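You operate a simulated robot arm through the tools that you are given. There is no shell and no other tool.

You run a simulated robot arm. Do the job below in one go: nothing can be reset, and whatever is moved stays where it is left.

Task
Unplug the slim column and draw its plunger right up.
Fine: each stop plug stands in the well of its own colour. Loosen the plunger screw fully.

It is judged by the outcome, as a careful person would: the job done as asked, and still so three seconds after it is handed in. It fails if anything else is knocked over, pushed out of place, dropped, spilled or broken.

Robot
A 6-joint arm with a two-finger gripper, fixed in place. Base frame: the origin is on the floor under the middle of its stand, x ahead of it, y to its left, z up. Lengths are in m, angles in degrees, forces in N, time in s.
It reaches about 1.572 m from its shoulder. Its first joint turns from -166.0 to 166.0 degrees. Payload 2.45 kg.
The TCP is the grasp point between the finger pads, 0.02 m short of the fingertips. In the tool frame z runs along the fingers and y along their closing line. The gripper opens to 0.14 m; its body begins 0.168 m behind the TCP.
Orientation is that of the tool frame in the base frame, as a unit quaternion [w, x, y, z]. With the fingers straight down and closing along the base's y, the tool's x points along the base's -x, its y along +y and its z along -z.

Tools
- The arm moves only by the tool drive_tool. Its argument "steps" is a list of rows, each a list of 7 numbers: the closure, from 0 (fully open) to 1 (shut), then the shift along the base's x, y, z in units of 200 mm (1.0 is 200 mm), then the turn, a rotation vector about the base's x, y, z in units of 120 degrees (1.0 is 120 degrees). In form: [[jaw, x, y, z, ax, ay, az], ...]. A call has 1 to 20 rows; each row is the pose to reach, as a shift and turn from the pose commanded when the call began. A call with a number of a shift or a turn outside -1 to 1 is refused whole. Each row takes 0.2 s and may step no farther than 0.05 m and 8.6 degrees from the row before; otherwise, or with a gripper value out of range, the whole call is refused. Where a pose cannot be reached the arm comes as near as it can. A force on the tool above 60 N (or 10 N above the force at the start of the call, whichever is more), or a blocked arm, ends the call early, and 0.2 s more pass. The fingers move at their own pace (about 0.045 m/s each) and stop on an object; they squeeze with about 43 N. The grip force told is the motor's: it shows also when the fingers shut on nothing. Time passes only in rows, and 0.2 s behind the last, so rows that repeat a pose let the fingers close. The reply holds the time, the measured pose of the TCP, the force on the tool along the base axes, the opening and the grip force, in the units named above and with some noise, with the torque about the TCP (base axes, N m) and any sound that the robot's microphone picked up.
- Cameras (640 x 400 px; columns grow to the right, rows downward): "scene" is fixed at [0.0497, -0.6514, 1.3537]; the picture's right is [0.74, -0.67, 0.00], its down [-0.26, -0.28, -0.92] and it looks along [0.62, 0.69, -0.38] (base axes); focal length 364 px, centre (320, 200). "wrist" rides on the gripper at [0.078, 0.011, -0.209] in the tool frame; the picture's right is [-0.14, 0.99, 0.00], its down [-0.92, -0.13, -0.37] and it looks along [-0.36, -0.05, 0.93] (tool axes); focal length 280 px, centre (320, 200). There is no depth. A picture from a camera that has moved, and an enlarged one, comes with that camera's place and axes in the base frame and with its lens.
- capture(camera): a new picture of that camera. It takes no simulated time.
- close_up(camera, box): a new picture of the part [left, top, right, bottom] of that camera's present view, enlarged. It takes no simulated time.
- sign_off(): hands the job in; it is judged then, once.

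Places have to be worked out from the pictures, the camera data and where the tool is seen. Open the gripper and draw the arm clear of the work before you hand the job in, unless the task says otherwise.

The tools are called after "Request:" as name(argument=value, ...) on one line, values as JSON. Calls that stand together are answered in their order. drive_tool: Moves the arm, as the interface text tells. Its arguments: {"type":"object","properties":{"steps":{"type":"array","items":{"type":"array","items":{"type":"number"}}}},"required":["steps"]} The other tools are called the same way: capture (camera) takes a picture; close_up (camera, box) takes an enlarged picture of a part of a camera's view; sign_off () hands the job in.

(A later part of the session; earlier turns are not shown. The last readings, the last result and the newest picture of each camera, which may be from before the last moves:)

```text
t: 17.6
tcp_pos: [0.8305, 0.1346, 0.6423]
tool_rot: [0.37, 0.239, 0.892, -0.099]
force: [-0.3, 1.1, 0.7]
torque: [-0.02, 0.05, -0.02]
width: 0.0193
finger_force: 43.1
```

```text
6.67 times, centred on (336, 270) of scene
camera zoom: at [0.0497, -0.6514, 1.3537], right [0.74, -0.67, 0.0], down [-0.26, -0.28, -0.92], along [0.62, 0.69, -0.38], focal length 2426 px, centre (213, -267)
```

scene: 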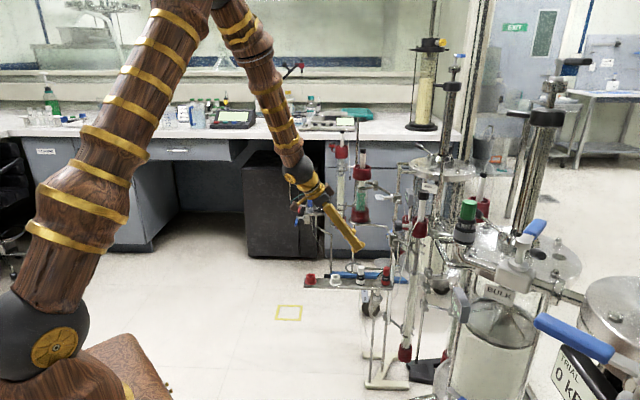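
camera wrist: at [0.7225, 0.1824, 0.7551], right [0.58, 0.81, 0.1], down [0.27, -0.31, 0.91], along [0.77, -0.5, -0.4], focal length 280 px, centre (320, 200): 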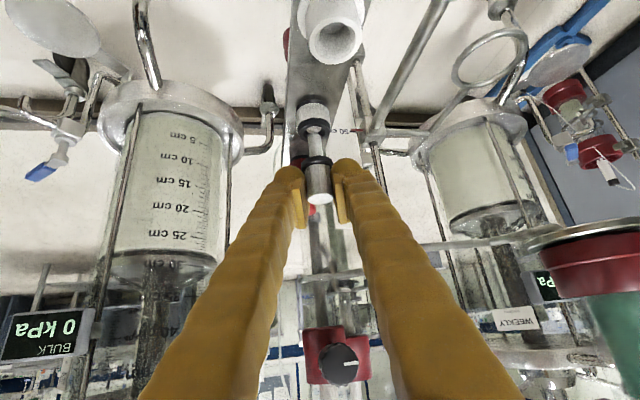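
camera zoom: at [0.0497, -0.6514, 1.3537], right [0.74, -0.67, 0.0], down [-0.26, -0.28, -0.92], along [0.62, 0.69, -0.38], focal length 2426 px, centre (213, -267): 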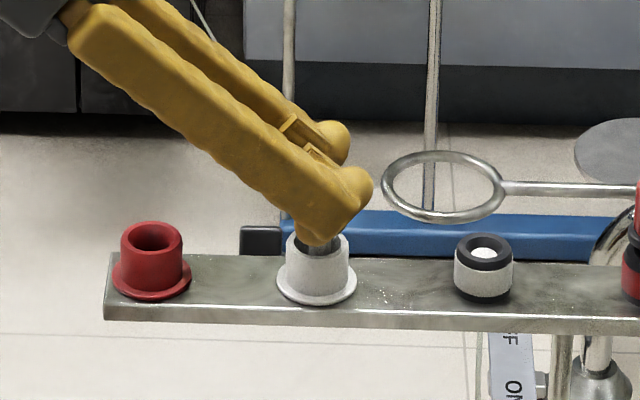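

Stem is inside the well with a small gap left under the collar. I lower further in tiny steps to seat it.

Request:
drive_tool(steps=[[1.0, 0, 0, -0.01, 0, 0, 0], [1.0, 0, 0, -0.02, 0, 0, 0], [1.0, 0, 0, -0.03, 0, 0, 0]])

Request:
close_up(camera="wrist", box=[288, 100, 368, 210])

```text
t: 18.4
tcp_pos: [0.8318, 0.1353, 0.6378]
tool_rot: [0.37, 0.239, 0.892, -0.099]
force: [-4.4, -2.4, 22.9]
torque: [-0.09, 0.2, -0.02]
width: 0.0191
finger_force: 43.5
```

```text
3.64 times, centred on (328, 155) of wrist
camera zoom: at [0.6605, 0.2448, 0.73], right [0.58, 0.81, 0.1], down [0.27, -0.31, 0.91], along [0.77, -0.5, -0.4], focal length 1020 px, centre (291, 364)
```

zoom: 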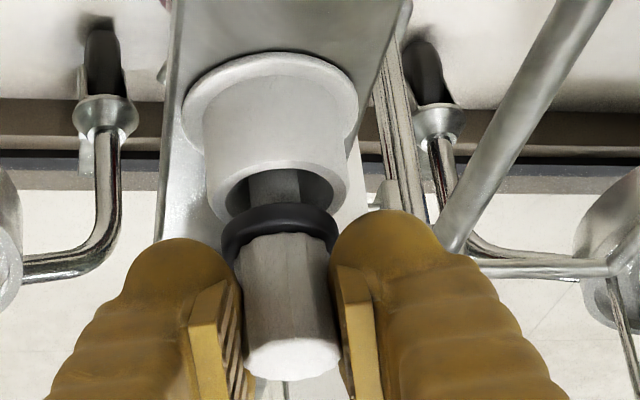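

It has bottomed out (≈23 N). I relieve the push slightly, then open the fingers.

Request:
drive_tool(steps=[[1.0, 0, 0, 0.008, 0, 0, 0], [1.0, 0, 0, 0.01, 0, 0, 0], [0.8, 0, 0, 0.01, 0, 0, 0], [0.65, 0, 0, 0.01, 0, 0, 0], [0.5, 0, 0, 0.01, 0, 0, 0], [0.5, 0, 0, 0.01, 0, 0, 0]])

Request:
capture(camera="wrist")

Request:
close_up(camera="scene", box=[304, 240, 368, 300])

```text
t: 19.8
tcp_pos: [0.8302, 0.1372, 0.6388]
tool_rot: [0.37, 0.239, 0.892, -0.1]
force: [-0.7, 0.2, -0.2]
torque: [0.01, -0.01, 0.01]
width: 0.0699
finger_force: 0.0
```

```text
taken
camera wrist: at [0.6594, 0.2454, 0.7315], right [0.58, 0.81, 0.1], down [0.27, -0.31, 0.91], along [0.77, -0.5, -0.4], focal length 280 px, centre (320, 200)
```

wrist: 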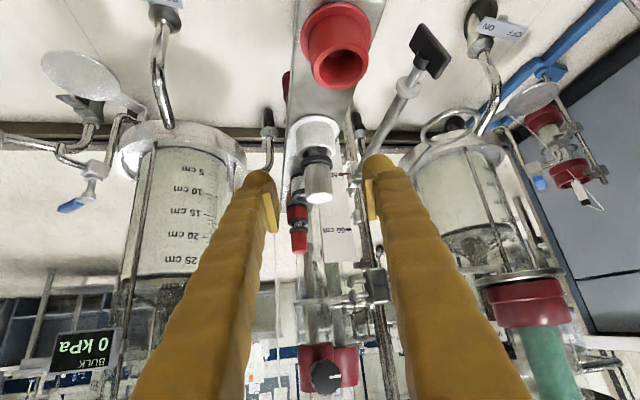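

```text
6.67 times, centred on (336, 270) of scene
camera zoom: at [0.0497, -0.6514, 1.3537], right [0.74, -0.67, 0.0], down [-0.26, -0.28, -0.92], along [0.62, 0.69, -0.38], focal length 2426 px, centre (213, -267)
```

zoom: 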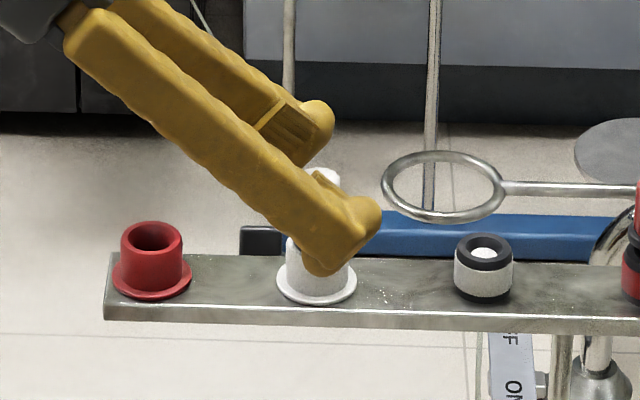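

White plug released. I rise straight up and check that it stands in its well.

Request:
drive_tool(steps=[[0.5, 0, 0, 0.1, 0, 0, 0], [0.5, 0, 0, 0.22, 0, 0, 0], [0.5, 0, 0, 0.36, 0, 0, 0], [0.5, 0, 0, 0.5, 0, 0, 0], [0.5, 0, 0, 0.5, 0, 0, 0]])

Request:
close_up(camera="scene", box=[304, 240, 400, 300])

Request:
capture(camera="wrist")

```text
t: 21.0
tcp_pos: [0.8308, 0.136, 0.739]
tool_rot: [0.37, 0.239, 0.892, -0.099]
force: [-0.5, -0.7, 0.3]
torque: [0.02, 0.0, 0.0]
width: 0.0701
finger_force: 0.1
```

```text
6.67 times, centred on (352, 270) of scene
camera zoom: at [0.0497, -0.6514, 1.3537], right [0.74, -0.67, 0.0], down [-0.26, -0.28, -0.92], along [0.62, 0.69, -0.38], focal length 2426 px, centre (107, -267)
```

zoom: 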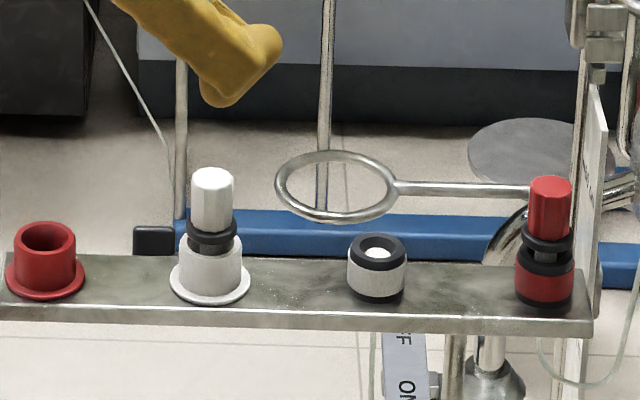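

```text
taken
camera wrist: at [0.6607, 0.2455, 0.832], right [0.58, 0.81, 0.1], down [0.27, -0.31, 0.91], along [0.77, -0.5, -0.4], focal length 280 px, centre (320, 200)
```

wrist: 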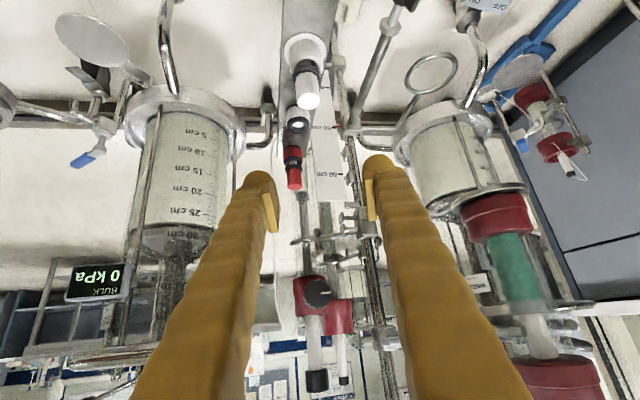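

White plug stands properly. Before going to the red plug, I check the ruler panel and the clamp thumbscrews near it.

Request:
close_up(camera="wrist", box=[272, 110, 400, 190])

Request:
close_up(camera="wrist", box=[272, 180, 400, 260])

Request:
close_up(camera="wrist", box=[272, 250, 400, 330])

Request:
close_up(camera="scene", box=[370, 205, 450, 255])

```text
5.00 times, centred on (336, 150) of wrist
camera zoom: at [0.6607, 0.2455, 0.832], right [0.58, 0.81, 0.1], down [0.27, -0.31, 0.91], along [0.77, -0.5, -0.4], focal length 1402 px, centre (240, 450)
```

zoom: 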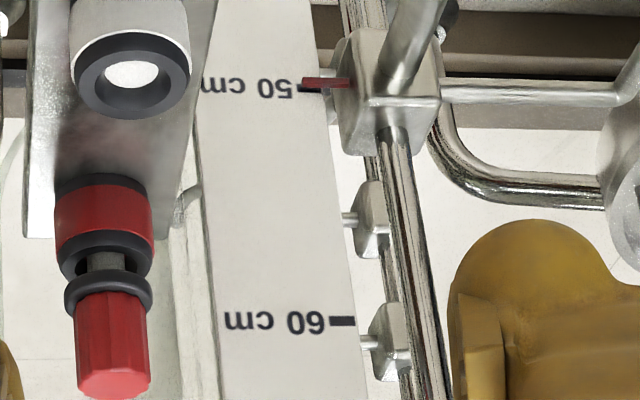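

```text
5.00 times, centred on (336, 220) of wrist
camera zoom: at [0.6607, 0.2455, 0.832], right [0.58, 0.81, 0.1], down [0.27, -0.31, 0.91], along [0.77, -0.5, -0.4], focal length 1402 px, centre (240, 100)
```

zoom: 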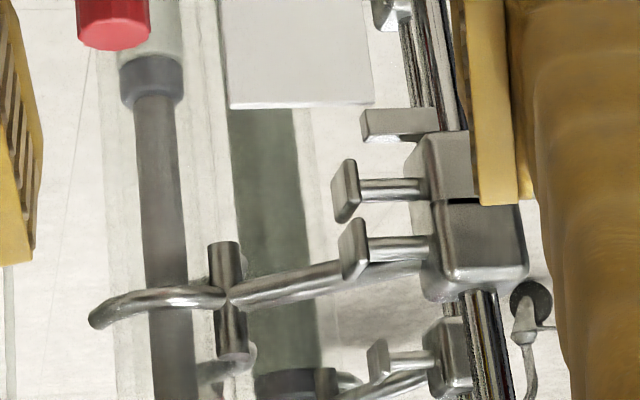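

```text
5.00 times, centred on (336, 290) of wrist
camera zoom: at [0.6607, 0.2455, 0.832], right [0.58, 0.81, 0.1], down [0.27, -0.31, 0.91], along [0.77, -0.5, -0.4], focal length 1402 px, centre (240, -250)
```

zoom: 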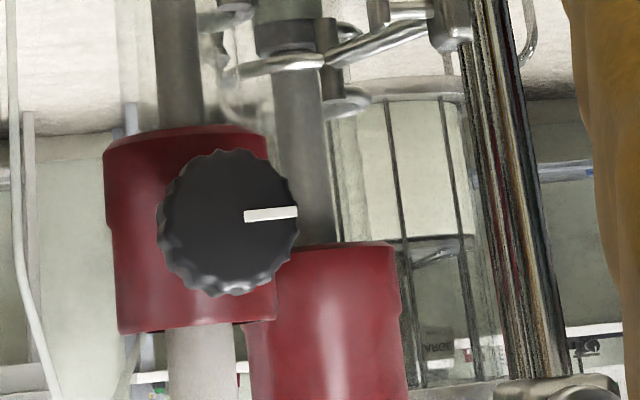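

```text
8.00 times, centred on (410, 230) of scene
camera zoom: at [0.0497, -0.6514, 1.3537], right [0.74, -0.67, 0.0], down [-0.26, -0.28, -0.92], along [0.62, 0.69, -0.38], focal length 2911 px, centre (-400, -40)
```

zoom: 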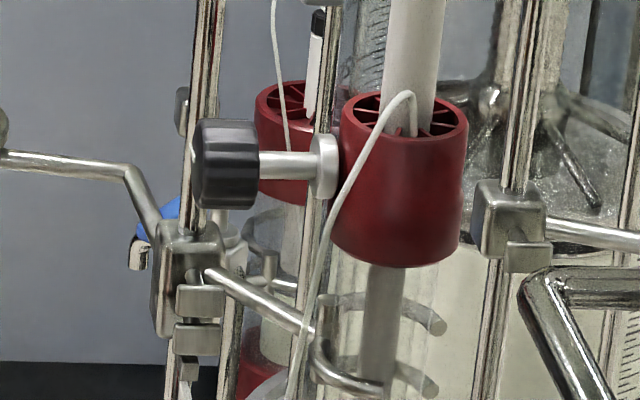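

Clearances look fine (panel edge ≈4 cm, thumbscrews ≈5 cm ahead of the red plug). Moving to pre-grasp above the red plug with a slightly narrower jaw.

Request:
drive_tool(steps=[[0.6, 0.125, -0.128, 0, 0, 0, 0], [0.6, 0.25, -0.256, 0, 0, 0, 0], [0.6, 0.375, -0.384, 0, 0, 0, 0], [0.6, 0.5, -0.512, 0, 0, 0, 0], [0.6, 0.58, -0.59, -0.04, 0, 0, 0], [0.6, 0.627, -0.64, -0.07, 0, 0, 0], [0.6, 0.627, -0.64, -0.07, 0, 0, 0]])

Request:
capture(camera="wrist")

Request:
close_up(camera="wrist", box=[256, 60, 384, 140])

Request:
close_up(camera="scene", box=[330, 200, 458, 300])

```text
t: 22.6
tcp_pos: [0.9542, 0.0067, 0.7235]
tool_rot: [0.37, 0.24, 0.892, -0.099]
force: [0.6, -1.6, 0.1]
torque: [-0.02, 0.05, 0.0]
width: 0.0558
finger_force: 0.0
```

```text
taken
camera wrist: at [0.7837, 0.1165, 0.817], right [0.58, 0.81, 0.1], down [0.27, -0.31, 0.91], along [0.77, -0.5, -0.4], focal length 280 px, centre (320, 200)
```

wrist: 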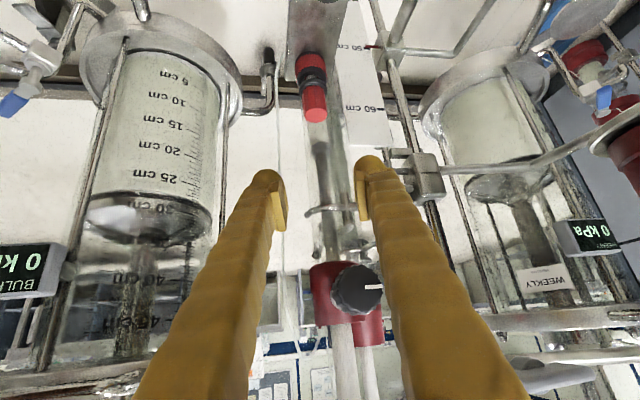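

```text
5.00 times, centred on (320, 100) of wrist
camera zoom: at [0.7837, 0.1165, 0.817], right [0.58, 0.81, 0.1], down [0.27, -0.31, 0.91], along [0.77, -0.5, -0.4], focal length 1402 px, centre (320, 700)
```

zoom: 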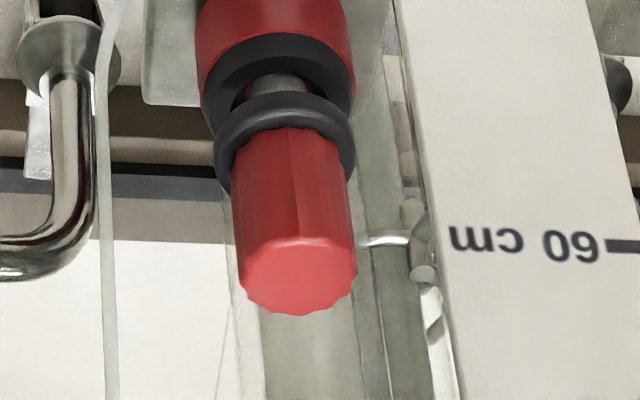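

```text
4.00 times, centred on (394, 250) of scene
camera zoom: at [0.0497, -0.6514, 1.3537], right [0.74, -0.67, 0.0], down [-0.26, -0.28, -0.92], along [0.62, 0.69, -0.38], focal length 1455 px, centre (24, 0)
```

zoom: 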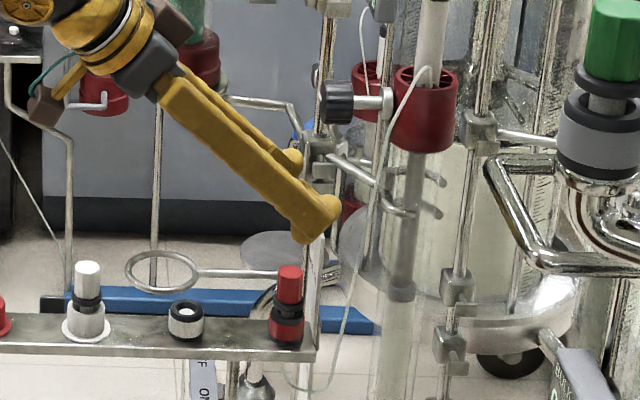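

Red plug top at ≈(0.958, 0.008, 0.64). I descend in small steps with a slight correction, watching the force.

Request:
drive_tool(steps=[[0.6, 0.006, 0.004, -0.1, 0, 0, 0], [0.6, 0.013, 0.008, -0.2, 0, 0, 0], [0.6, 0.013, 0.008, -0.28, 0, 0, 0], [0.6, 0.013, 0.008, -0.35, 0, 0, 0], [0.6, 0.013, 0.008, -0.4, 0, 0, 0], [0.6, 0.013, 0.008, -0.43, 0, 0, 0], [0.6, 0.013, 0.008, -0.43, 0, 0, 0]])

Request:
capture(camera="wrist")

Request:
close_up(camera="scene", box=[350, 235, 414, 295])

```text
t: 24.2
tcp_pos: [0.9587, 0.008, 0.6379]
tool_rot: [0.37, 0.239, 0.892, -0.099]
force: [-0.3, 0.1, -0.5]
torque: [-0.01, 0.0, 0.03]
width: 0.056
finger_force: 0.1
```

```text
taken
camera wrist: at [0.7882, 0.1176, 0.7311], right [0.58, 0.81, 0.1], down [0.27, -0.31, 0.91], along [0.77, -0.5, -0.4], focal length 280 px, centre (320, 200)
```

wrist: 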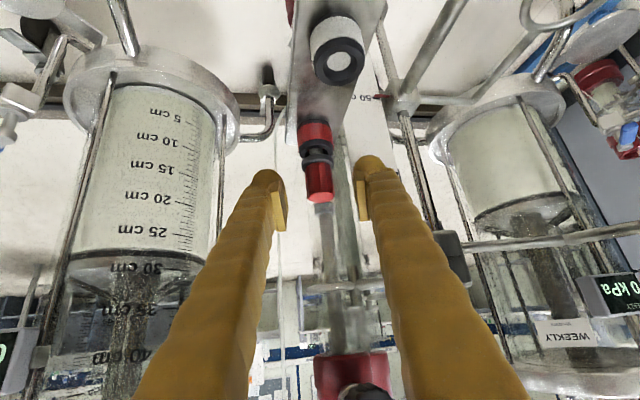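

```text
6.67 times, centred on (382, 265) of scene
camera zoom: at [0.0497, -0.6514, 1.3537], right [0.74, -0.67, 0.0], down [-0.26, -0.28, -0.92], along [0.62, 0.69, -0.38], focal length 2426 px, centre (-93, -233)
```

zoom: 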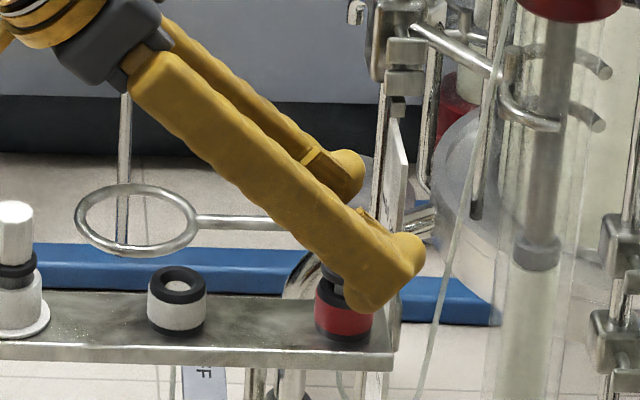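

The red handle sits centred between the pads. Closing on it.

Request:
drive_tool(steps=[[0.75, 0, 0, 0, 0, 0, 0], [0.88, 0, 0, 0, 0, 0, 0], [1.0, 0, 0, 0, 0, 0, 0], [1.0, 0, 0, 0, 0, 0, 0], [1.0, 0, 0, 0, 0, 0, 0]])

Request:
close_up(camera="wrist", box=[256, 100, 384, 220])

```text
t: 25.4
tcp_pos: [0.9587, 0.01, 0.6379]
tool_rot: [0.369, 0.239, 0.893, -0.099]
force: [-0.1, 0.7, 0.9]
torque: [0.0, 0.02, -0.02]
width: 0.0194
finger_force: 43.3
```

```text
3.33 times, centred on (320, 160) of wrist
camera zoom: at [0.7881, 0.1176, 0.7312], right [0.58, 0.81, 0.1], down [0.27, -0.31, 0.91], along [0.77, -0.5, -0.4], focal length 935 px, centre (320, 333)
```

zoom: 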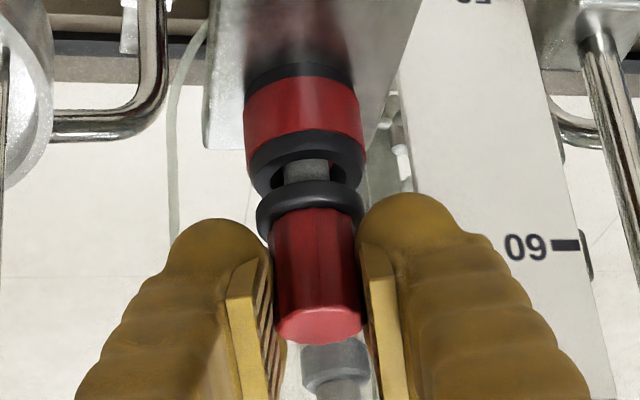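

Good grip. Lifting the red plug straight out.

Request:
drive_tool(steps=[[1.0, 0, 0, 0.02, 0, 0, 0], [1.0, 0, 0, 0.05, 0, 0, 0], [1.0, 0, 0, 0.09, 0, 0, 0], [1.0, 0, 0, 0.14, 0, 0, 0], [1.0, 0, 0, 0.2, 0, 0, 0], [1.0, 0, 0, 0.27, 0, 0, 0], [1.0, 0, 0, 0.34, 0, 0, 0], [1.0, 0, 0, 0.37, 0, 0, 0]])

Request:
close_up(camera="scene", box=[300, 200, 428, 300])

Request:
close_up(camera="wrist", box=[256, 60, 384, 220])

```text
t: 27.2
tcp_pos: [0.9584, 0.01, 0.7124]
tool_rot: [0.37, 0.24, 0.892, -0.099]
force: [-0.3, 0.2, 0.2]
torque: [0.0, 0.01, 0.02]
width: 0.0192
finger_force: 42.7
```

```text
4.00 times, centred on (364, 250) of scene
camera zoom: at [0.0497, -0.6514, 1.3537], right [0.74, -0.67, 0.0], down [-0.26, -0.28, -0.92], along [0.62, 0.69, -0.38], focal length 1455 px, centre (144, 0)
```

zoom: 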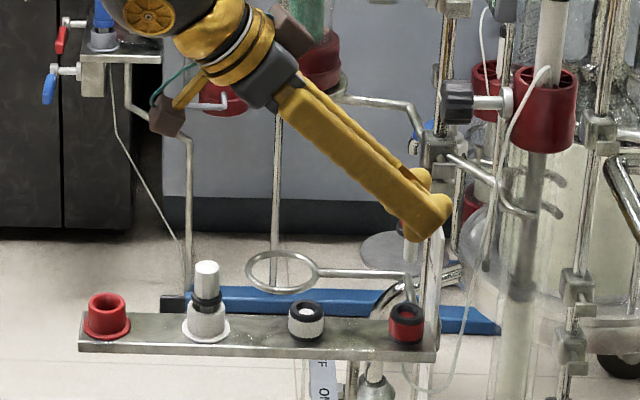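

```text
2.50 times, centred on (320, 140) of wrist
camera zoom: at [0.7875, 0.1192, 0.8056], right [0.58, 0.81, 0.1], down [0.27, -0.31, 0.91], along [0.77, -0.5, -0.4], focal length 701 px, centre (320, 350)
```

zoom: 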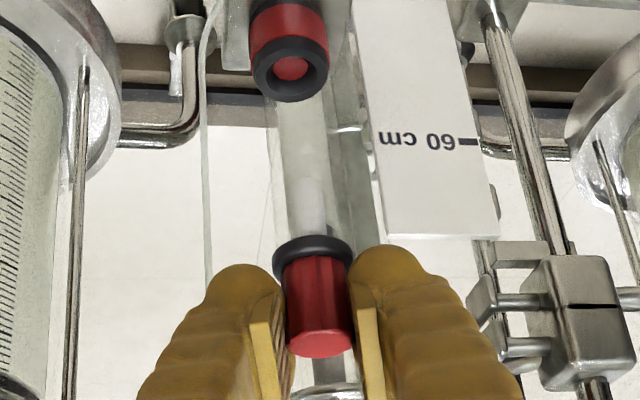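

Red plug free. I raise a bit more so its stem passes ~4 cm above the white plug, and carry it over to the red well.

Request:
drive_tool(steps=[[1.0, 0, 0, 0.15, 0, 0, 0], [1.0, -0.14, 0.14, 0.17, 0, 0, 0], [1.0, -0.28, 0.28, 0.17, 0, 0, 0], [1.0, -0.42, 0.425, 0.17, 0, 0, 0], [1.0, -0.56, 0.565, 0.17, 0, 0, 0], [1.0, -0.7, 0.705, 0.17, 0, 0, 0], [1.0, -0.83, 0.835, 0.17, 0, 0, 0], [1.0, -0.953, 0.962, 0.17, 0, 0, 0], [1.0, -0.953, 0.962, 0.17, 0, 0, 0]])

Request:
close_up(camera="wrist", box=[256, 40, 384, 210])

Request:
close_up(camera="scene", box=[270, 210, 366, 300])

```text
t: 29.2
tcp_pos: [0.7681, 0.2011, 0.7457]
tool_rot: [0.369, 0.239, 0.893, -0.098]
force: [0.5, 1.0, -1.0]
torque: [-0.03, 0.0, 0.0]
width: 0.0194
finger_force: 42.8
```

```text
2.35 times, centred on (320, 125) of wrist
camera zoom: at [0.5971, 0.3108, 0.8385], right [0.58, 0.81, 0.1], down [0.27, -0.31, 0.91], along [0.77, -0.5, -0.4], focal length 660 px, centre (320, 376)
```

zoom: 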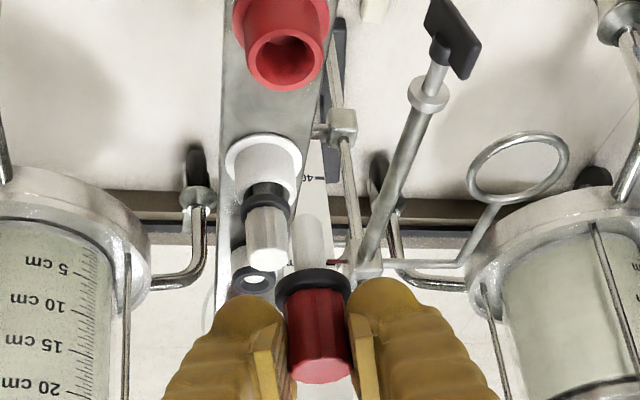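

```text
4.44 times, centred on (318, 255) of scene
camera zoom: at [0.0497, -0.6514, 1.3537], right [0.74, -0.67, 0.0], down [-0.26, -0.28, -0.92], along [0.62, 0.69, -0.38], focal length 1617 px, centre (329, -44)
```

zoom: 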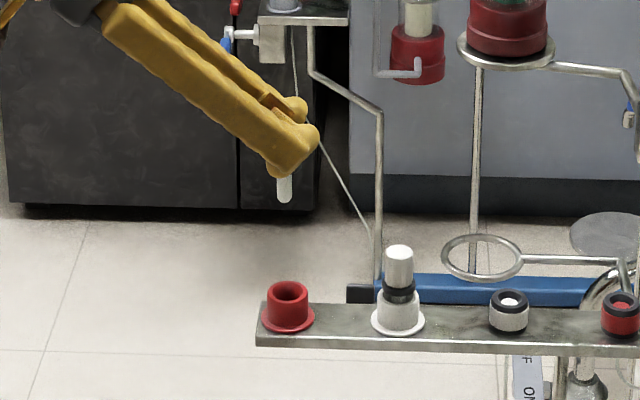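

Alignment over the red well is within 2 mm. Lowering the red plug in.

Request:
drive_tool(steps=[[1.0, 0, 0, -0.1, 0, 0, 0], [1.0, 0, 0, -0.2, 0, 0, 0], [1.0, 0, 0, -0.3, 0, 0, 0], [1.0, 0, 0, -0.38, 0, 0, 0], [1.0, 0, 0, -0.45, 0, 0, 0], [1.0, 0, 0, -0.49, 0, 0, 0], [1.0, 0, 0, -0.51, 0, 0, 0], [1.0, 0, 0, -0.52, 0, 0, 0]])

Request:
close_up(camera="wrist", box=[256, 60, 384, 210])

Request:
close_up(camera="scene", box=[280, 240, 344, 300])

```text
t: 31.0
tcp_pos: [0.7673, 0.2026, 0.643]
tool_rot: [0.37, 0.239, 0.892, -0.099]
force: [-0.8, -1.2, -0.6]
torque: [0.01, 0.01, 0.0]
width: 0.0193
finger_force: 43.3
```

```text
2.67 times, centred on (320, 135) of wrist
camera zoom: at [0.5966, 0.3114, 0.736], right [0.58, 0.81, 0.1], down [0.27, -0.31, 0.91], along [0.77, -0.5, -0.4], focal length 748 px, centre (320, 373)
```

zoom: 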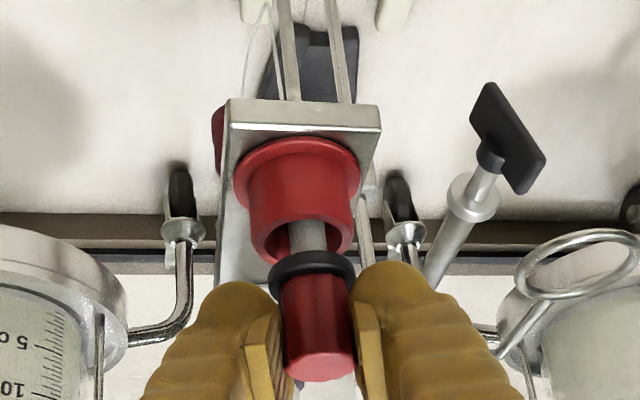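

```text
6.67 times, centred on (312, 270) of scene
camera zoom: at [0.0497, -0.6514, 1.3537], right [0.74, -0.67, 0.0], down [-0.26, -0.28, -0.92], along [0.62, 0.69, -0.38], focal length 2426 px, centre (373, -267)
```

zoom: 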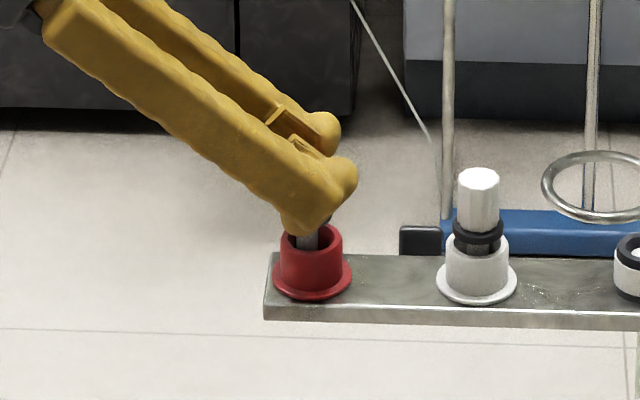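

The stem is inside the red well. Small steps down to seat it.

Request:
drive_tool(steps=[[1.0, 0, 0, -0.008, 0, 0, 0], [1.0, 0, 0, -0.016, 0, 0, 0], [1.0, 0, 0, -0.023, 0, 0, 0]])

```text
t: 31.8
tcp_pos: [0.767, 0.2012, 0.6372]
tool_rot: [0.37, 0.24, 0.892, -0.099]
force: [-0.4, 1.0, 4.9]
torque: [-0.01, 0.03, 0.01]
width: 0.019
finger_force: 42.7
```

Light contact (≈5 N). I release it here and rise.

Request:
drive_tool(steps=[[0.85, 0, 0, 0, 0, 0, 0], [0.7, 0, 0, 0, 0, 0, 0], [0.55, 0, 0, 0, 0, 0, 0], [0.5, 0, 0, 0, 0, 0, 0], [0.5, 0, 0, 0, 0, 0, 0], [0.5, 0, 0, 0.1, 0, 0, 0], [0.5, 0, 0, 0.25, 0, 0, 0], [0.5, 0, 0, 0.4, 0, 0, 0], [0.5, 0, 0, 0.6, 0, 0, 0], [0.5, 0, 0, 0.8, 0, 0, 0], [0.5, 0, 0, 0.8, 0, 0, 0]])

Request:
close_up(camera="scene", box=[296, 240, 392, 300])

Request:
capture(camera="wrist")

Request:
capture(camera="scene")

```text
t: 34.2
tcp_pos: [0.7691, 0.2013, 0.7982]
tool_rot: [0.37, 0.239, 0.892, -0.099]
force: [-0.1, 0.0, -0.6]
torque: [0.02, 0.03, -0.01]
width: 0.0701
finger_force: 0.1
```

```text
6.67 times, centred on (344, 270) of scene
camera zoom: at [0.0497, -0.6514, 1.3537], right [0.74, -0.67, 0.0], down [-0.26, -0.28, -0.92], along [0.62, 0.69, -0.38], focal length 2426 px, centre (160, -267)
```

zoom: 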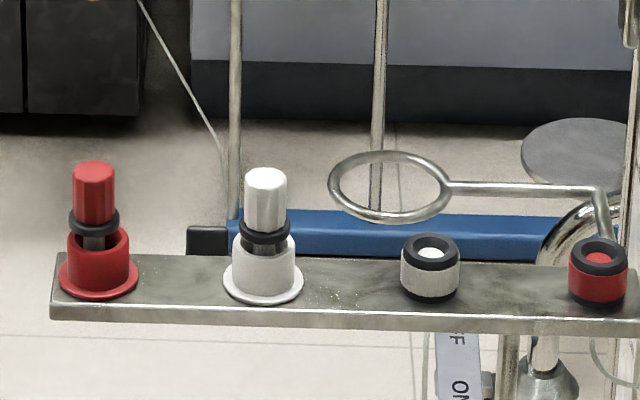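

```text
taken
camera wrist: at [0.5984, 0.3112, 0.8887], right [0.58, 0.81, 0.1], down [0.27, -0.31, 0.91], along [0.77, -0.5, -0.4], focal length 280 px, centre (320, 200)
```

wrist: 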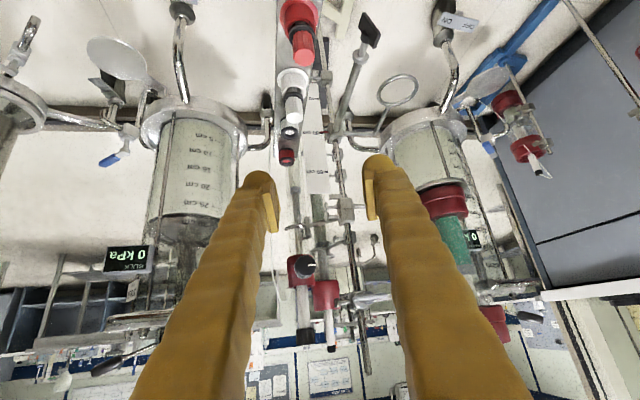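

```text
taken
```

scene: 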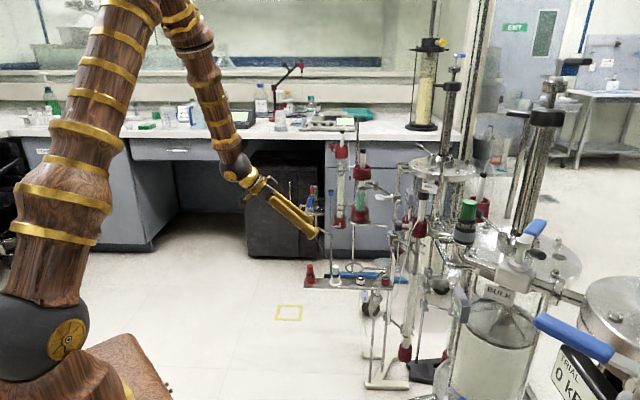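

Both plugs now stand in their own wells. Next is the plunger screw: its knob face is ≈(0.988, 0.010, 0.794) with its axis pointing along roughly (−0.72, 0.70, 0) away from the column. I swing the tool to horizontal in free space first.

Request:
drive_tool(steps=[[0.5, 0, 0, 0.03, -0.0313, -0.0541, 0], [0.5, 0, 0, 0.06, -0.0625, -0.1083, 0], [0.5, 0, 0, 0.08, -0.0938, -0.1624, 0], [0.5, 0, 0, 0.08, -0.125, -0.2165, 0], [0.5, 0, 0, 0.08, -0.1563, -0.2707, 0], [0.5, 0, 0, 0.08, -0.1875, -0.3248, 0], [0.5, 0, 0, 0.08, -0.1875, -0.3248, 0]])

Request:
capture(camera="scene")

Request:
capture(camera="wrist")

```text
t: 35.8
tcp_pos: [0.7979, 0.2255, 0.847]
tool_rot: [0.674, 0.179, 0.688, -0.199]
force: [-0.4, -0.4, -0.4]
torque: [0.0, -0.04, -0.01]
width: 0.0699
finger_force: 0.0
out of reach, approached as far as the arm can: row 4, 5, 6, 7
```

```text
taken
```

scene: 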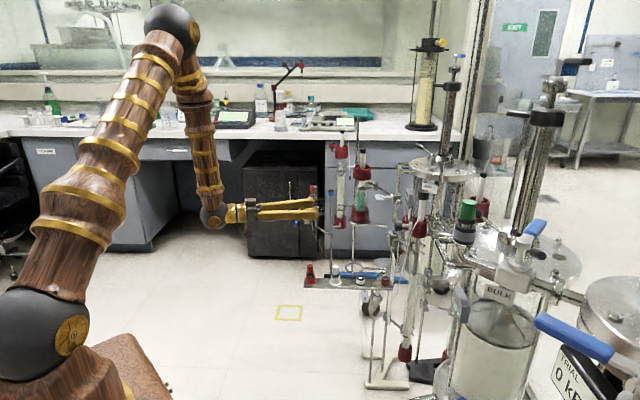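

```text
taken
camera wrist: at [0.6228, 0.339, 0.7704], right [0.51, 0.85, 0.1], down [-0.35, 0.1, 0.93], along [0.78, -0.51, 0.35], focal length 280 px, centre (320, 200)
```

wrist: 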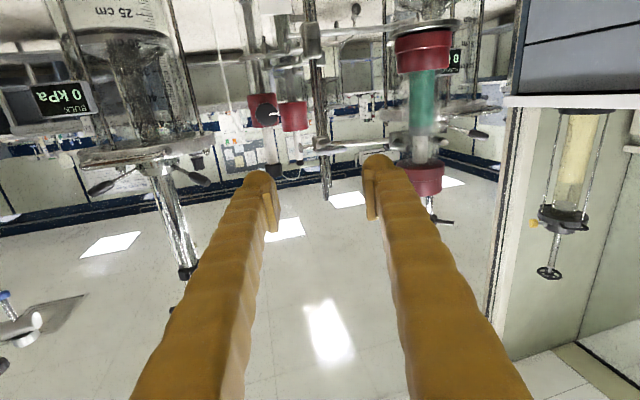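

That spot is too close-in for the folded elbow, but farther out is fine. I move to a standoff in front of the knob on its axis with the heading turned to −44°.

Request:
drive_tool(steps=[[0.5, 0.09, -0.115, -0.04, 0.0015, -0.0023, -0.018], [0.5, 0.18, -0.23, -0.08, 0.003, -0.0046, -0.036], [0.5, 0.28, -0.345, -0.12, 0.0045, -0.0069, -0.054], [0.5, 0.37, -0.46, -0.16, 0.006, -0.0092, -0.072], [0.5, 0.46, -0.575, -0.2, 0.0075, -0.0115, -0.09], [0.5, 0.555, -0.69, -0.235, 0.0089, -0.0138, -0.1078], [0.5, 0.555, -0.69, -0.235, 0.0089, -0.0138, -0.1078]])

Request:
capture(camera="wrist")

Request:
capture(camera="scene")

```text
t: 37.4
tcp_pos: [0.9091, 0.0884, 0.7995]
tool_rot: [0.665, 0.267, 0.65, -0.251]
force: [0.1, 0.6, 0.3]
torque: [0.0, -0.02, -0.04]
width: 0.0699
finger_force: 0.0
out of reach, approached as far as the arm can: row 1, 2, 3, 4, 5
```

```text
taken
camera wrist: at [0.7662, 0.2381, 0.7199], right [0.67, 0.72, 0.17], down [-0.38, 0.15, 0.91], along [0.63, -0.68, 0.37], focal length 280 px, centre (320, 200)
```

wrist: 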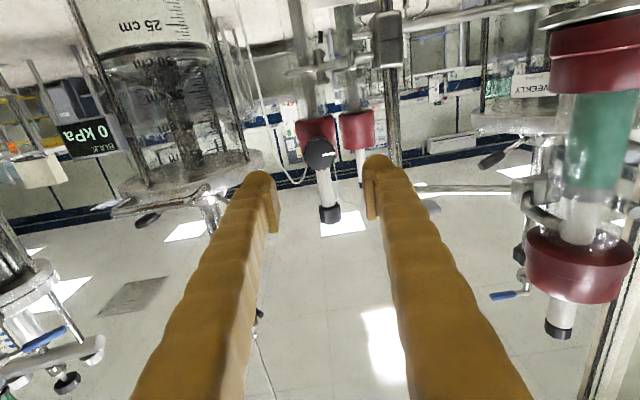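

```text
taken
```

scene: 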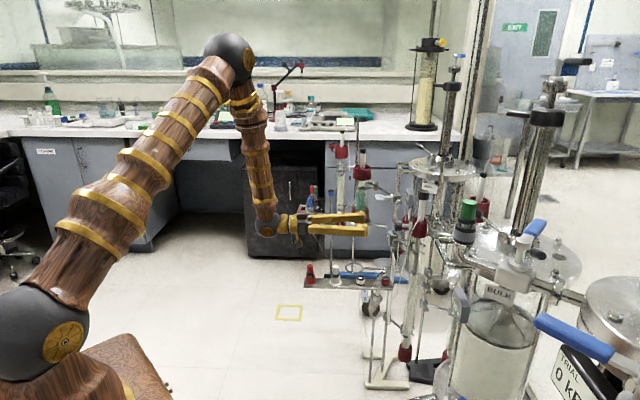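

Now horizontal at the standoff, with the knob straight ahead. I zoom in to fix the knob's exact place relative to the tool axis.

Request:
close_up(camera="wrist", box=[256, 110, 384, 190])

Request:
close_up(camera="scene", box=[340, 190, 436, 250])

```text
5.00 times, centred on (320, 150) of wrist
camera zoom: at [0.7662, 0.2381, 0.7199], right [0.67, 0.72, 0.17], down [-0.38, 0.15, 0.91], along [0.63, -0.68, 0.37], focal length 1402 px, centre (320, 450)
```

zoom: 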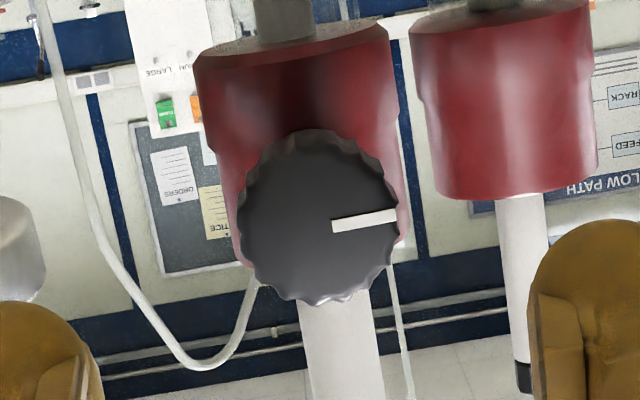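

```text
6.67 times, centred on (388, 220) of scene
camera zoom: at [0.0497, -0.6514, 1.3537], right [0.74, -0.67, 0.0], down [-0.26, -0.28, -0.92], along [0.62, 0.69, -0.38], focal length 2426 px, centre (-133, 67)
```

zoom: 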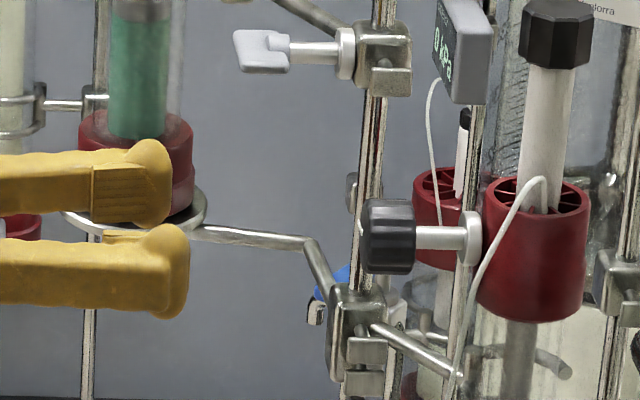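

The knob axis is ≈z 0.791, face ≈(0.991, 0.013), heading about −45°. I fine-align the tool onto that axis about 9 cm short.

Request:
drive_tool(steps=[[0.6, 0.064, -0.045, -0.022, -0.003, 0.0068, -0.0083], [0.6, 0.127, -0.088, -0.044, -0.0061, 0.0136, -0.0167], [0.6, 0.127, -0.088, -0.044, -0.0061, 0.0136, -0.0167]])

Request:
close_up(camera="wrist", box=[256, 110, 384, 190])

Request:
close_up(camera="scene", box=[340, 190, 436, 250])

```text
t: 38.2
tcp_pos: [0.9354, 0.0687, 0.7913]
tool_rot: [0.654, 0.272, 0.652, -0.27]
force: [0.1, 0.0, 0.3]
torque: [0.01, -0.02, 0.0]
width: 0.0561
finger_force: 0.1
```

```text
5.00 times, centred on (320, 150) of wrist
camera zoom: at [0.7951, 0.2235, 0.714], right [0.7, 0.7, 0.14], down [-0.35, 0.17, 0.92], along [0.62, -0.69, 0.37], focal length 1402 px, centre (320, 450)
```

zoom: 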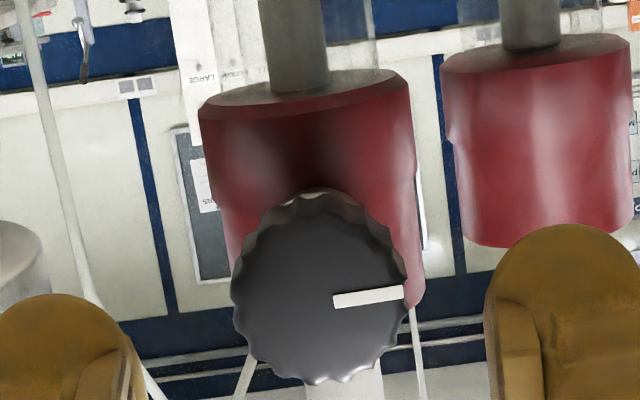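

```text
6.67 times, centred on (388, 220) of scene
camera zoom: at [0.0497, -0.6514, 1.3537], right [0.74, -0.67, 0.0], down [-0.26, -0.28, -0.92], along [0.62, 0.69, -0.38], focal length 2426 px, centre (-133, 67)
```

zoom: 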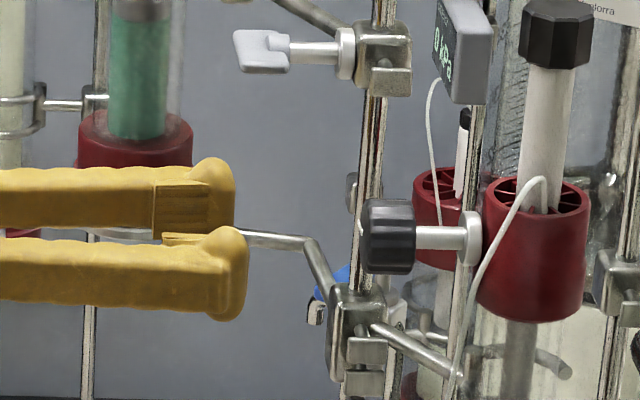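

Aligned on the knob axis (knob ~2 mm lower). Before gripping, I roll the tool −90° about its axis in free space, so that I'd then have a long counter-clockwise (loosening) stroke available.

Request:
drive_tool(steps=[[0.6, 0, 0, -0.01, 0.0482, -0.0482, 0], [0.6, 0, 0, -0.01, 0.0964, -0.0964, 0], [0.6, 0, 0, -0.01, 0.1446, -0.1446, 0], [0.6, 0, 0, -0.01, 0.1928, -0.1928, 0], [0.6, 0, 0, -0.01, 0.241, -0.241, 0], [0.6, 0, 0, -0.01, 0.2892, -0.2892, 0], [0.6, 0, 0, -0.01, 0.3374, -0.3374, 0], [0.6, 0, 0, -0.01, 0.3856, -0.3856, 0], [0.6, 0, 0, -0.01, 0.4338, -0.4338, 0], [0.6, 0, 0, -0.01, 0.482, -0.482, 0], [0.6, 0, 0, -0.01, 0.5303, -0.5303, 0], [0.6, 0, 0, -0.01, 0.5303, -0.5303, 0]])

Request:
capture(camera="wrist")

Request:
capture(camera="scene")

```text
t: 39.3
tcp_pos: [0.9988, 0.1087, 0.8274]
tool_rot: [0.647, 0.396, 0.623, -0.192]
force: [-5.3, -6.2, -29.4]
torque: [-0.12, 0.74, 0.26]
width: 0.0472
finger_force: 0.1
out of reach, approached as far as the arm can: row 1, 2, 3, 4, 5
stopped in row 5: the force on the tool passed its limit at 194 N (the readings are from after the stop); the commanded pose is now the measured one
```

```text
taken
camera wrist: at [0.8816, 0.2914, 0.7746], right [0.71, 0.57, 0.4], down [-0.48, -0.03, 0.88], along [0.52, -0.82, 0.25], focal length 280 px, centre (320, 200)
```

wrist: 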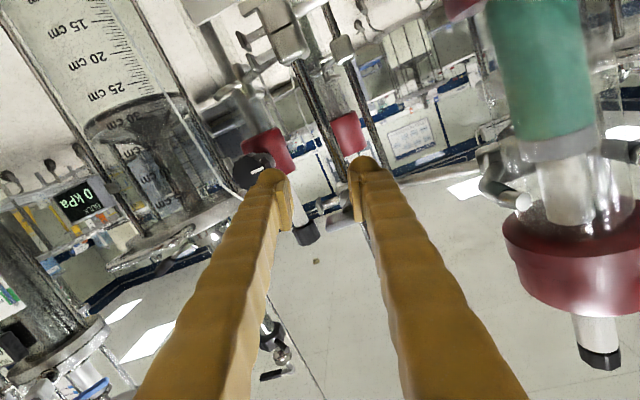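

```text
taken
```

scene: 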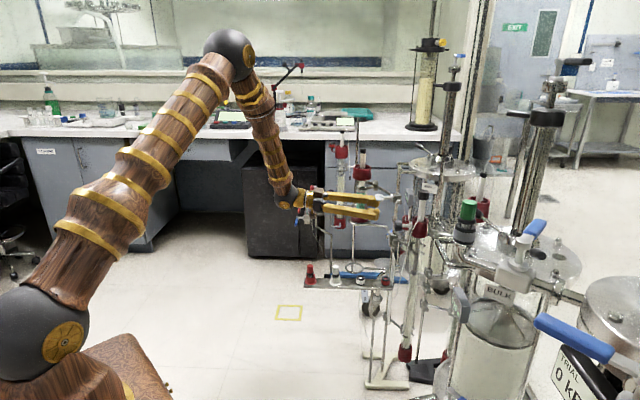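

The roll was beyond the wrist's limit in that direction and the arm drifted into contact. I look closely at what is being touched before backing off.

Request:
close_up(camera="scene", box=[310, 170, 438, 250])

Request:
close_up(camera="scene", box=[350, 180, 414, 220])

Request:
close_up(camera="wrist", box=[230, 120, 422, 240])

```text
5.00 times, centred on (374, 210) of scene
camera zoom: at [0.0497, -0.6514, 1.3537], right [0.74, -0.67, 0.0], down [-0.26, -0.28, -0.92], along [0.62, 0.69, -0.38], focal length 1819 px, centre (50, 150)
```

zoom: 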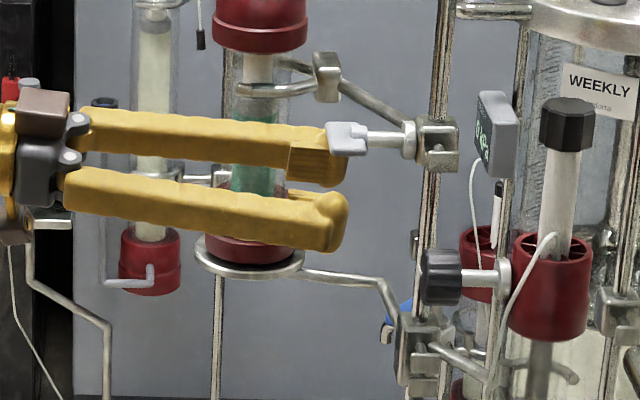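

```text
10.00 times, centred on (382, 200) of scene
camera zoom: at [0.0497, -0.6514, 1.3537], right [0.74, -0.67, 0.0], down [-0.26, -0.28, -0.92], along [0.62, 0.69, -0.38], focal length 3638 px, centre (-300, 200)
```

zoom: 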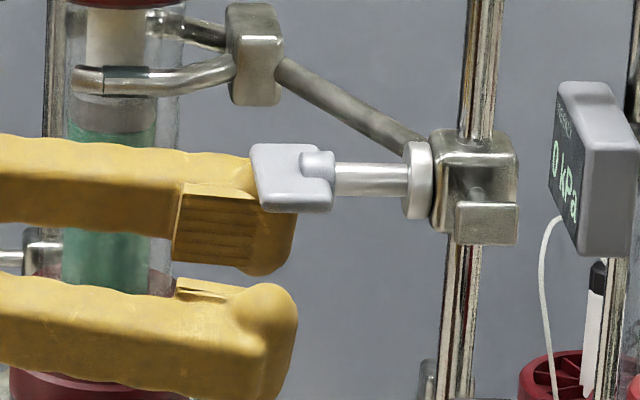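

```text
3.33 times, centred on (326, 180) of wrist
camera zoom: at [0.8816, 0.2914, 0.7746], right [0.71, 0.57, 0.4], down [-0.48, -0.03, 0.88], along [0.52, -0.82, 0.25], focal length 935 px, centre (300, 267)
```

zoom: 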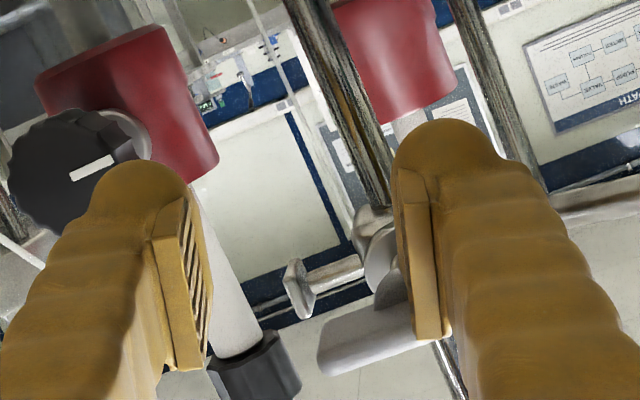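

The far finger is under the grey wing-screw paddle; pictures show the paddle unmoved. I back off along the reverse of the drift path, away from it.

Request:
drive_tool(steps=[[0.6, -0.03, -0.02, -0.04, 0, 0, 0], [0.6, -0.09, -0.06, -0.09, 0, 0, 0], [0.6, -0.17, -0.11, -0.13, 0, 0, 0], [0.6, -0.25, -0.16, -0.16, 0, 0, 0], [0.6, -0.317, -0.2, -0.18, 0, 0, 0]])

Request:
close_up(camera="scene", box=[310, 170, 438, 250])

```text
t: 40.5
tcp_pos: [0.9685, 0.0889, 0.8264]
tool_rot: [0.637, 0.394, 0.629, -0.209]
force: [0.6, 1.0, -1.0]
torque: [-0.01, 0.03, -0.03]
width: 0.0558
finger_force: 0.0
out of reach, approached as far as the arm can: row 2, 3, 4, 5
```

```text
5.00 times, centred on (374, 210) of scene
camera zoom: at [0.0497, -0.6514, 1.3537], right [0.74, -0.67, 0.0], down [-0.26, -0.28, -0.92], along [0.62, 0.69, -0.38], focal length 1819 px, centre (50, 150)
```

zoom: 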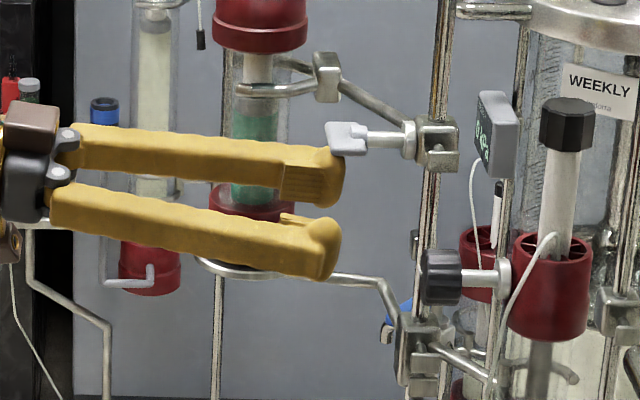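

Contact is clear and the fixture looks unchanged. I rotate back (counter-clockwise, away from the joint limit) and return to the standoff on the knob axis.

Request:
drive_tool(steps=[[0.6, -0.03, -0.02, -0.03, -0.029, 0.019, 0.008], [0.6, -0.06, -0.04, -0.06, -0.057, 0.037, 0.016], [0.6, -0.09, -0.06, -0.09, -0.086, 0.056, 0.025], [0.6, -0.12, -0.08, -0.12, -0.115, 0.075, 0.033], [0.6, -0.15, -0.095, -0.15, -0.143, 0.093, 0.041], [0.6, -0.168, -0.102, -0.182, -0.172, 0.112, 0.049], [0.6, -0.168, -0.102, -0.182, -0.172, 0.112, 0.049]])

Request:
capture(camera="wrist")

Request:
capture(camera="scene")

```text
t: 42.1
tcp_pos: [0.9345, 0.0674, 0.7851]
tool_rot: [0.642, 0.217, 0.668, -0.308]
force: [-0.1, -0.2, -0.1]
torque: [-0.01, -0.02, -0.01]
width: 0.0561
finger_force: 0.0
out of reach, approached as far as the arm can: row 1
```

```text
taken
camera wrist: at [0.7837, 0.2098, 0.7037], right [0.69, 0.72, 0.0], down [-0.28, 0.26, 0.92], along [0.67, -0.64, 0.38], focal length 280 px, centre (320, 200)
```

wrist: 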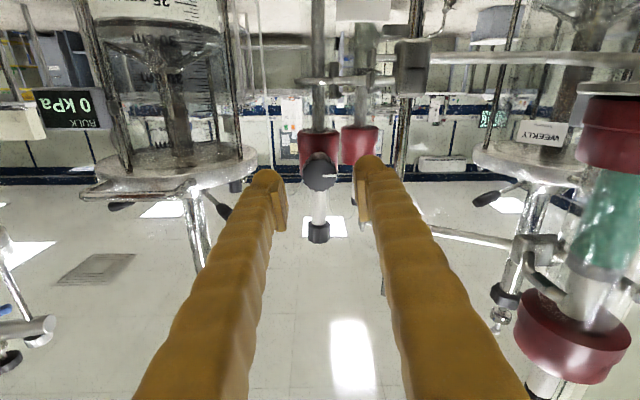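

```text
taken
```

scene: 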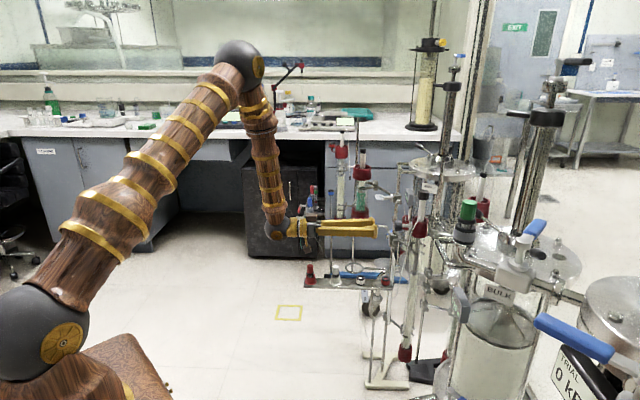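

Back at standoff at roll ≈+8°. I now test the counter-clockwise roll range in free space, in a moderate segment.

Request:
drive_tool(steps=[[0.6, 0, 0.01, 0.02, 0.0024, 0.0069, -0.0117], [0.6, 0, 0.01, 0.02, -0.045, 0.054, -0.0117], [0.6, 0, 0.01, 0.02, -0.092, 0.101, -0.0117], [0.6, 0, 0.01, 0.02, -0.139, 0.148, -0.0117], [0.6, 0, 0.01, 0.02, -0.186, 0.195, -0.0117], [0.6, 0, 0.01, 0.02, -0.233, 0.242, -0.0117], [0.6, 0, 0.01, 0.02, -0.233, 0.242, -0.0117]])

```text
t: 43.7
tcp_pos: [0.9352, 0.07, 0.7898]
tool_rot: [0.484, -0.019, 0.709, -0.512]
force: [0.5, 0.4, 0.5]
torque: [0.0, 0.0, 0.01]
width: 0.0563
finger_force: 0.2
```

Good, no limit there. I continue another 64°.

Request:
drive_tool(steps=[[0.6, 0, 0, 0, -0.047, 0.047, 0], [0.6, 0, 0, 0, -0.094, 0.094, 0], [0.6, 0, 0, 0, -0.141, 0.141, 0], [0.6, 0, 0, 0, -0.188, 0.188, 0], [0.6, 0, 0, 0, -0.235, 0.235, 0], [0.6, 0, 0, 0, -0.283, 0.283, 0], [0.6, 0, 0, 0, -0.33, 0.33, 0], [0.6, 0, 0, 0, -0.377, 0.377, 0], [0.6, 0, 0, 0, -0.377, 0.377, 0]])

Request:
capture(camera="scene")

Request:
capture(camera="wrist")

```text
t: 45.7
tcp_pos: [0.9354, 0.0693, 0.7896]
tool_rot: [-0.137, 0.389, -0.592, 0.692]
force: [0.0, -0.5, 0.1]
torque: [0.02, 0.01, 0.0]
width: 0.0561
finger_force: 0.0
```

```text
taken
```

scene: 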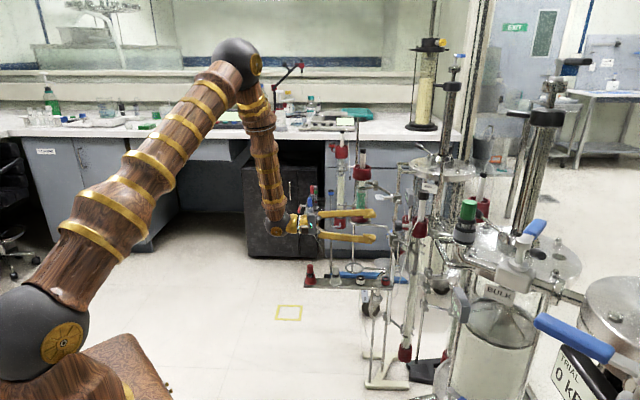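

```text
taken
camera wrist: at [0.734, 0.1639, 0.8098], right [-0.18, -0.17, -0.97], down [0.38, 0.9, -0.23], along [0.91, -0.41, -0.09], focal length 280 px, centre (320, 200)
```

wrist: 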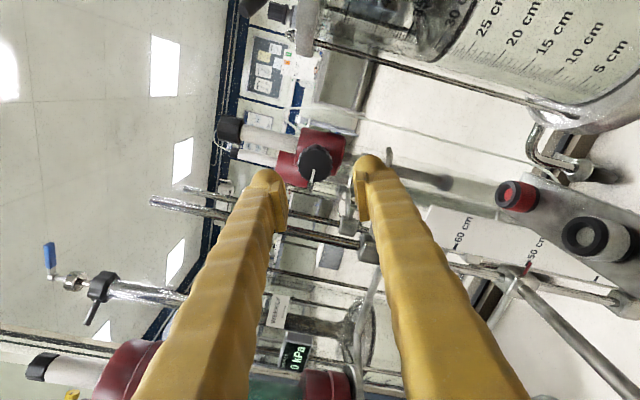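

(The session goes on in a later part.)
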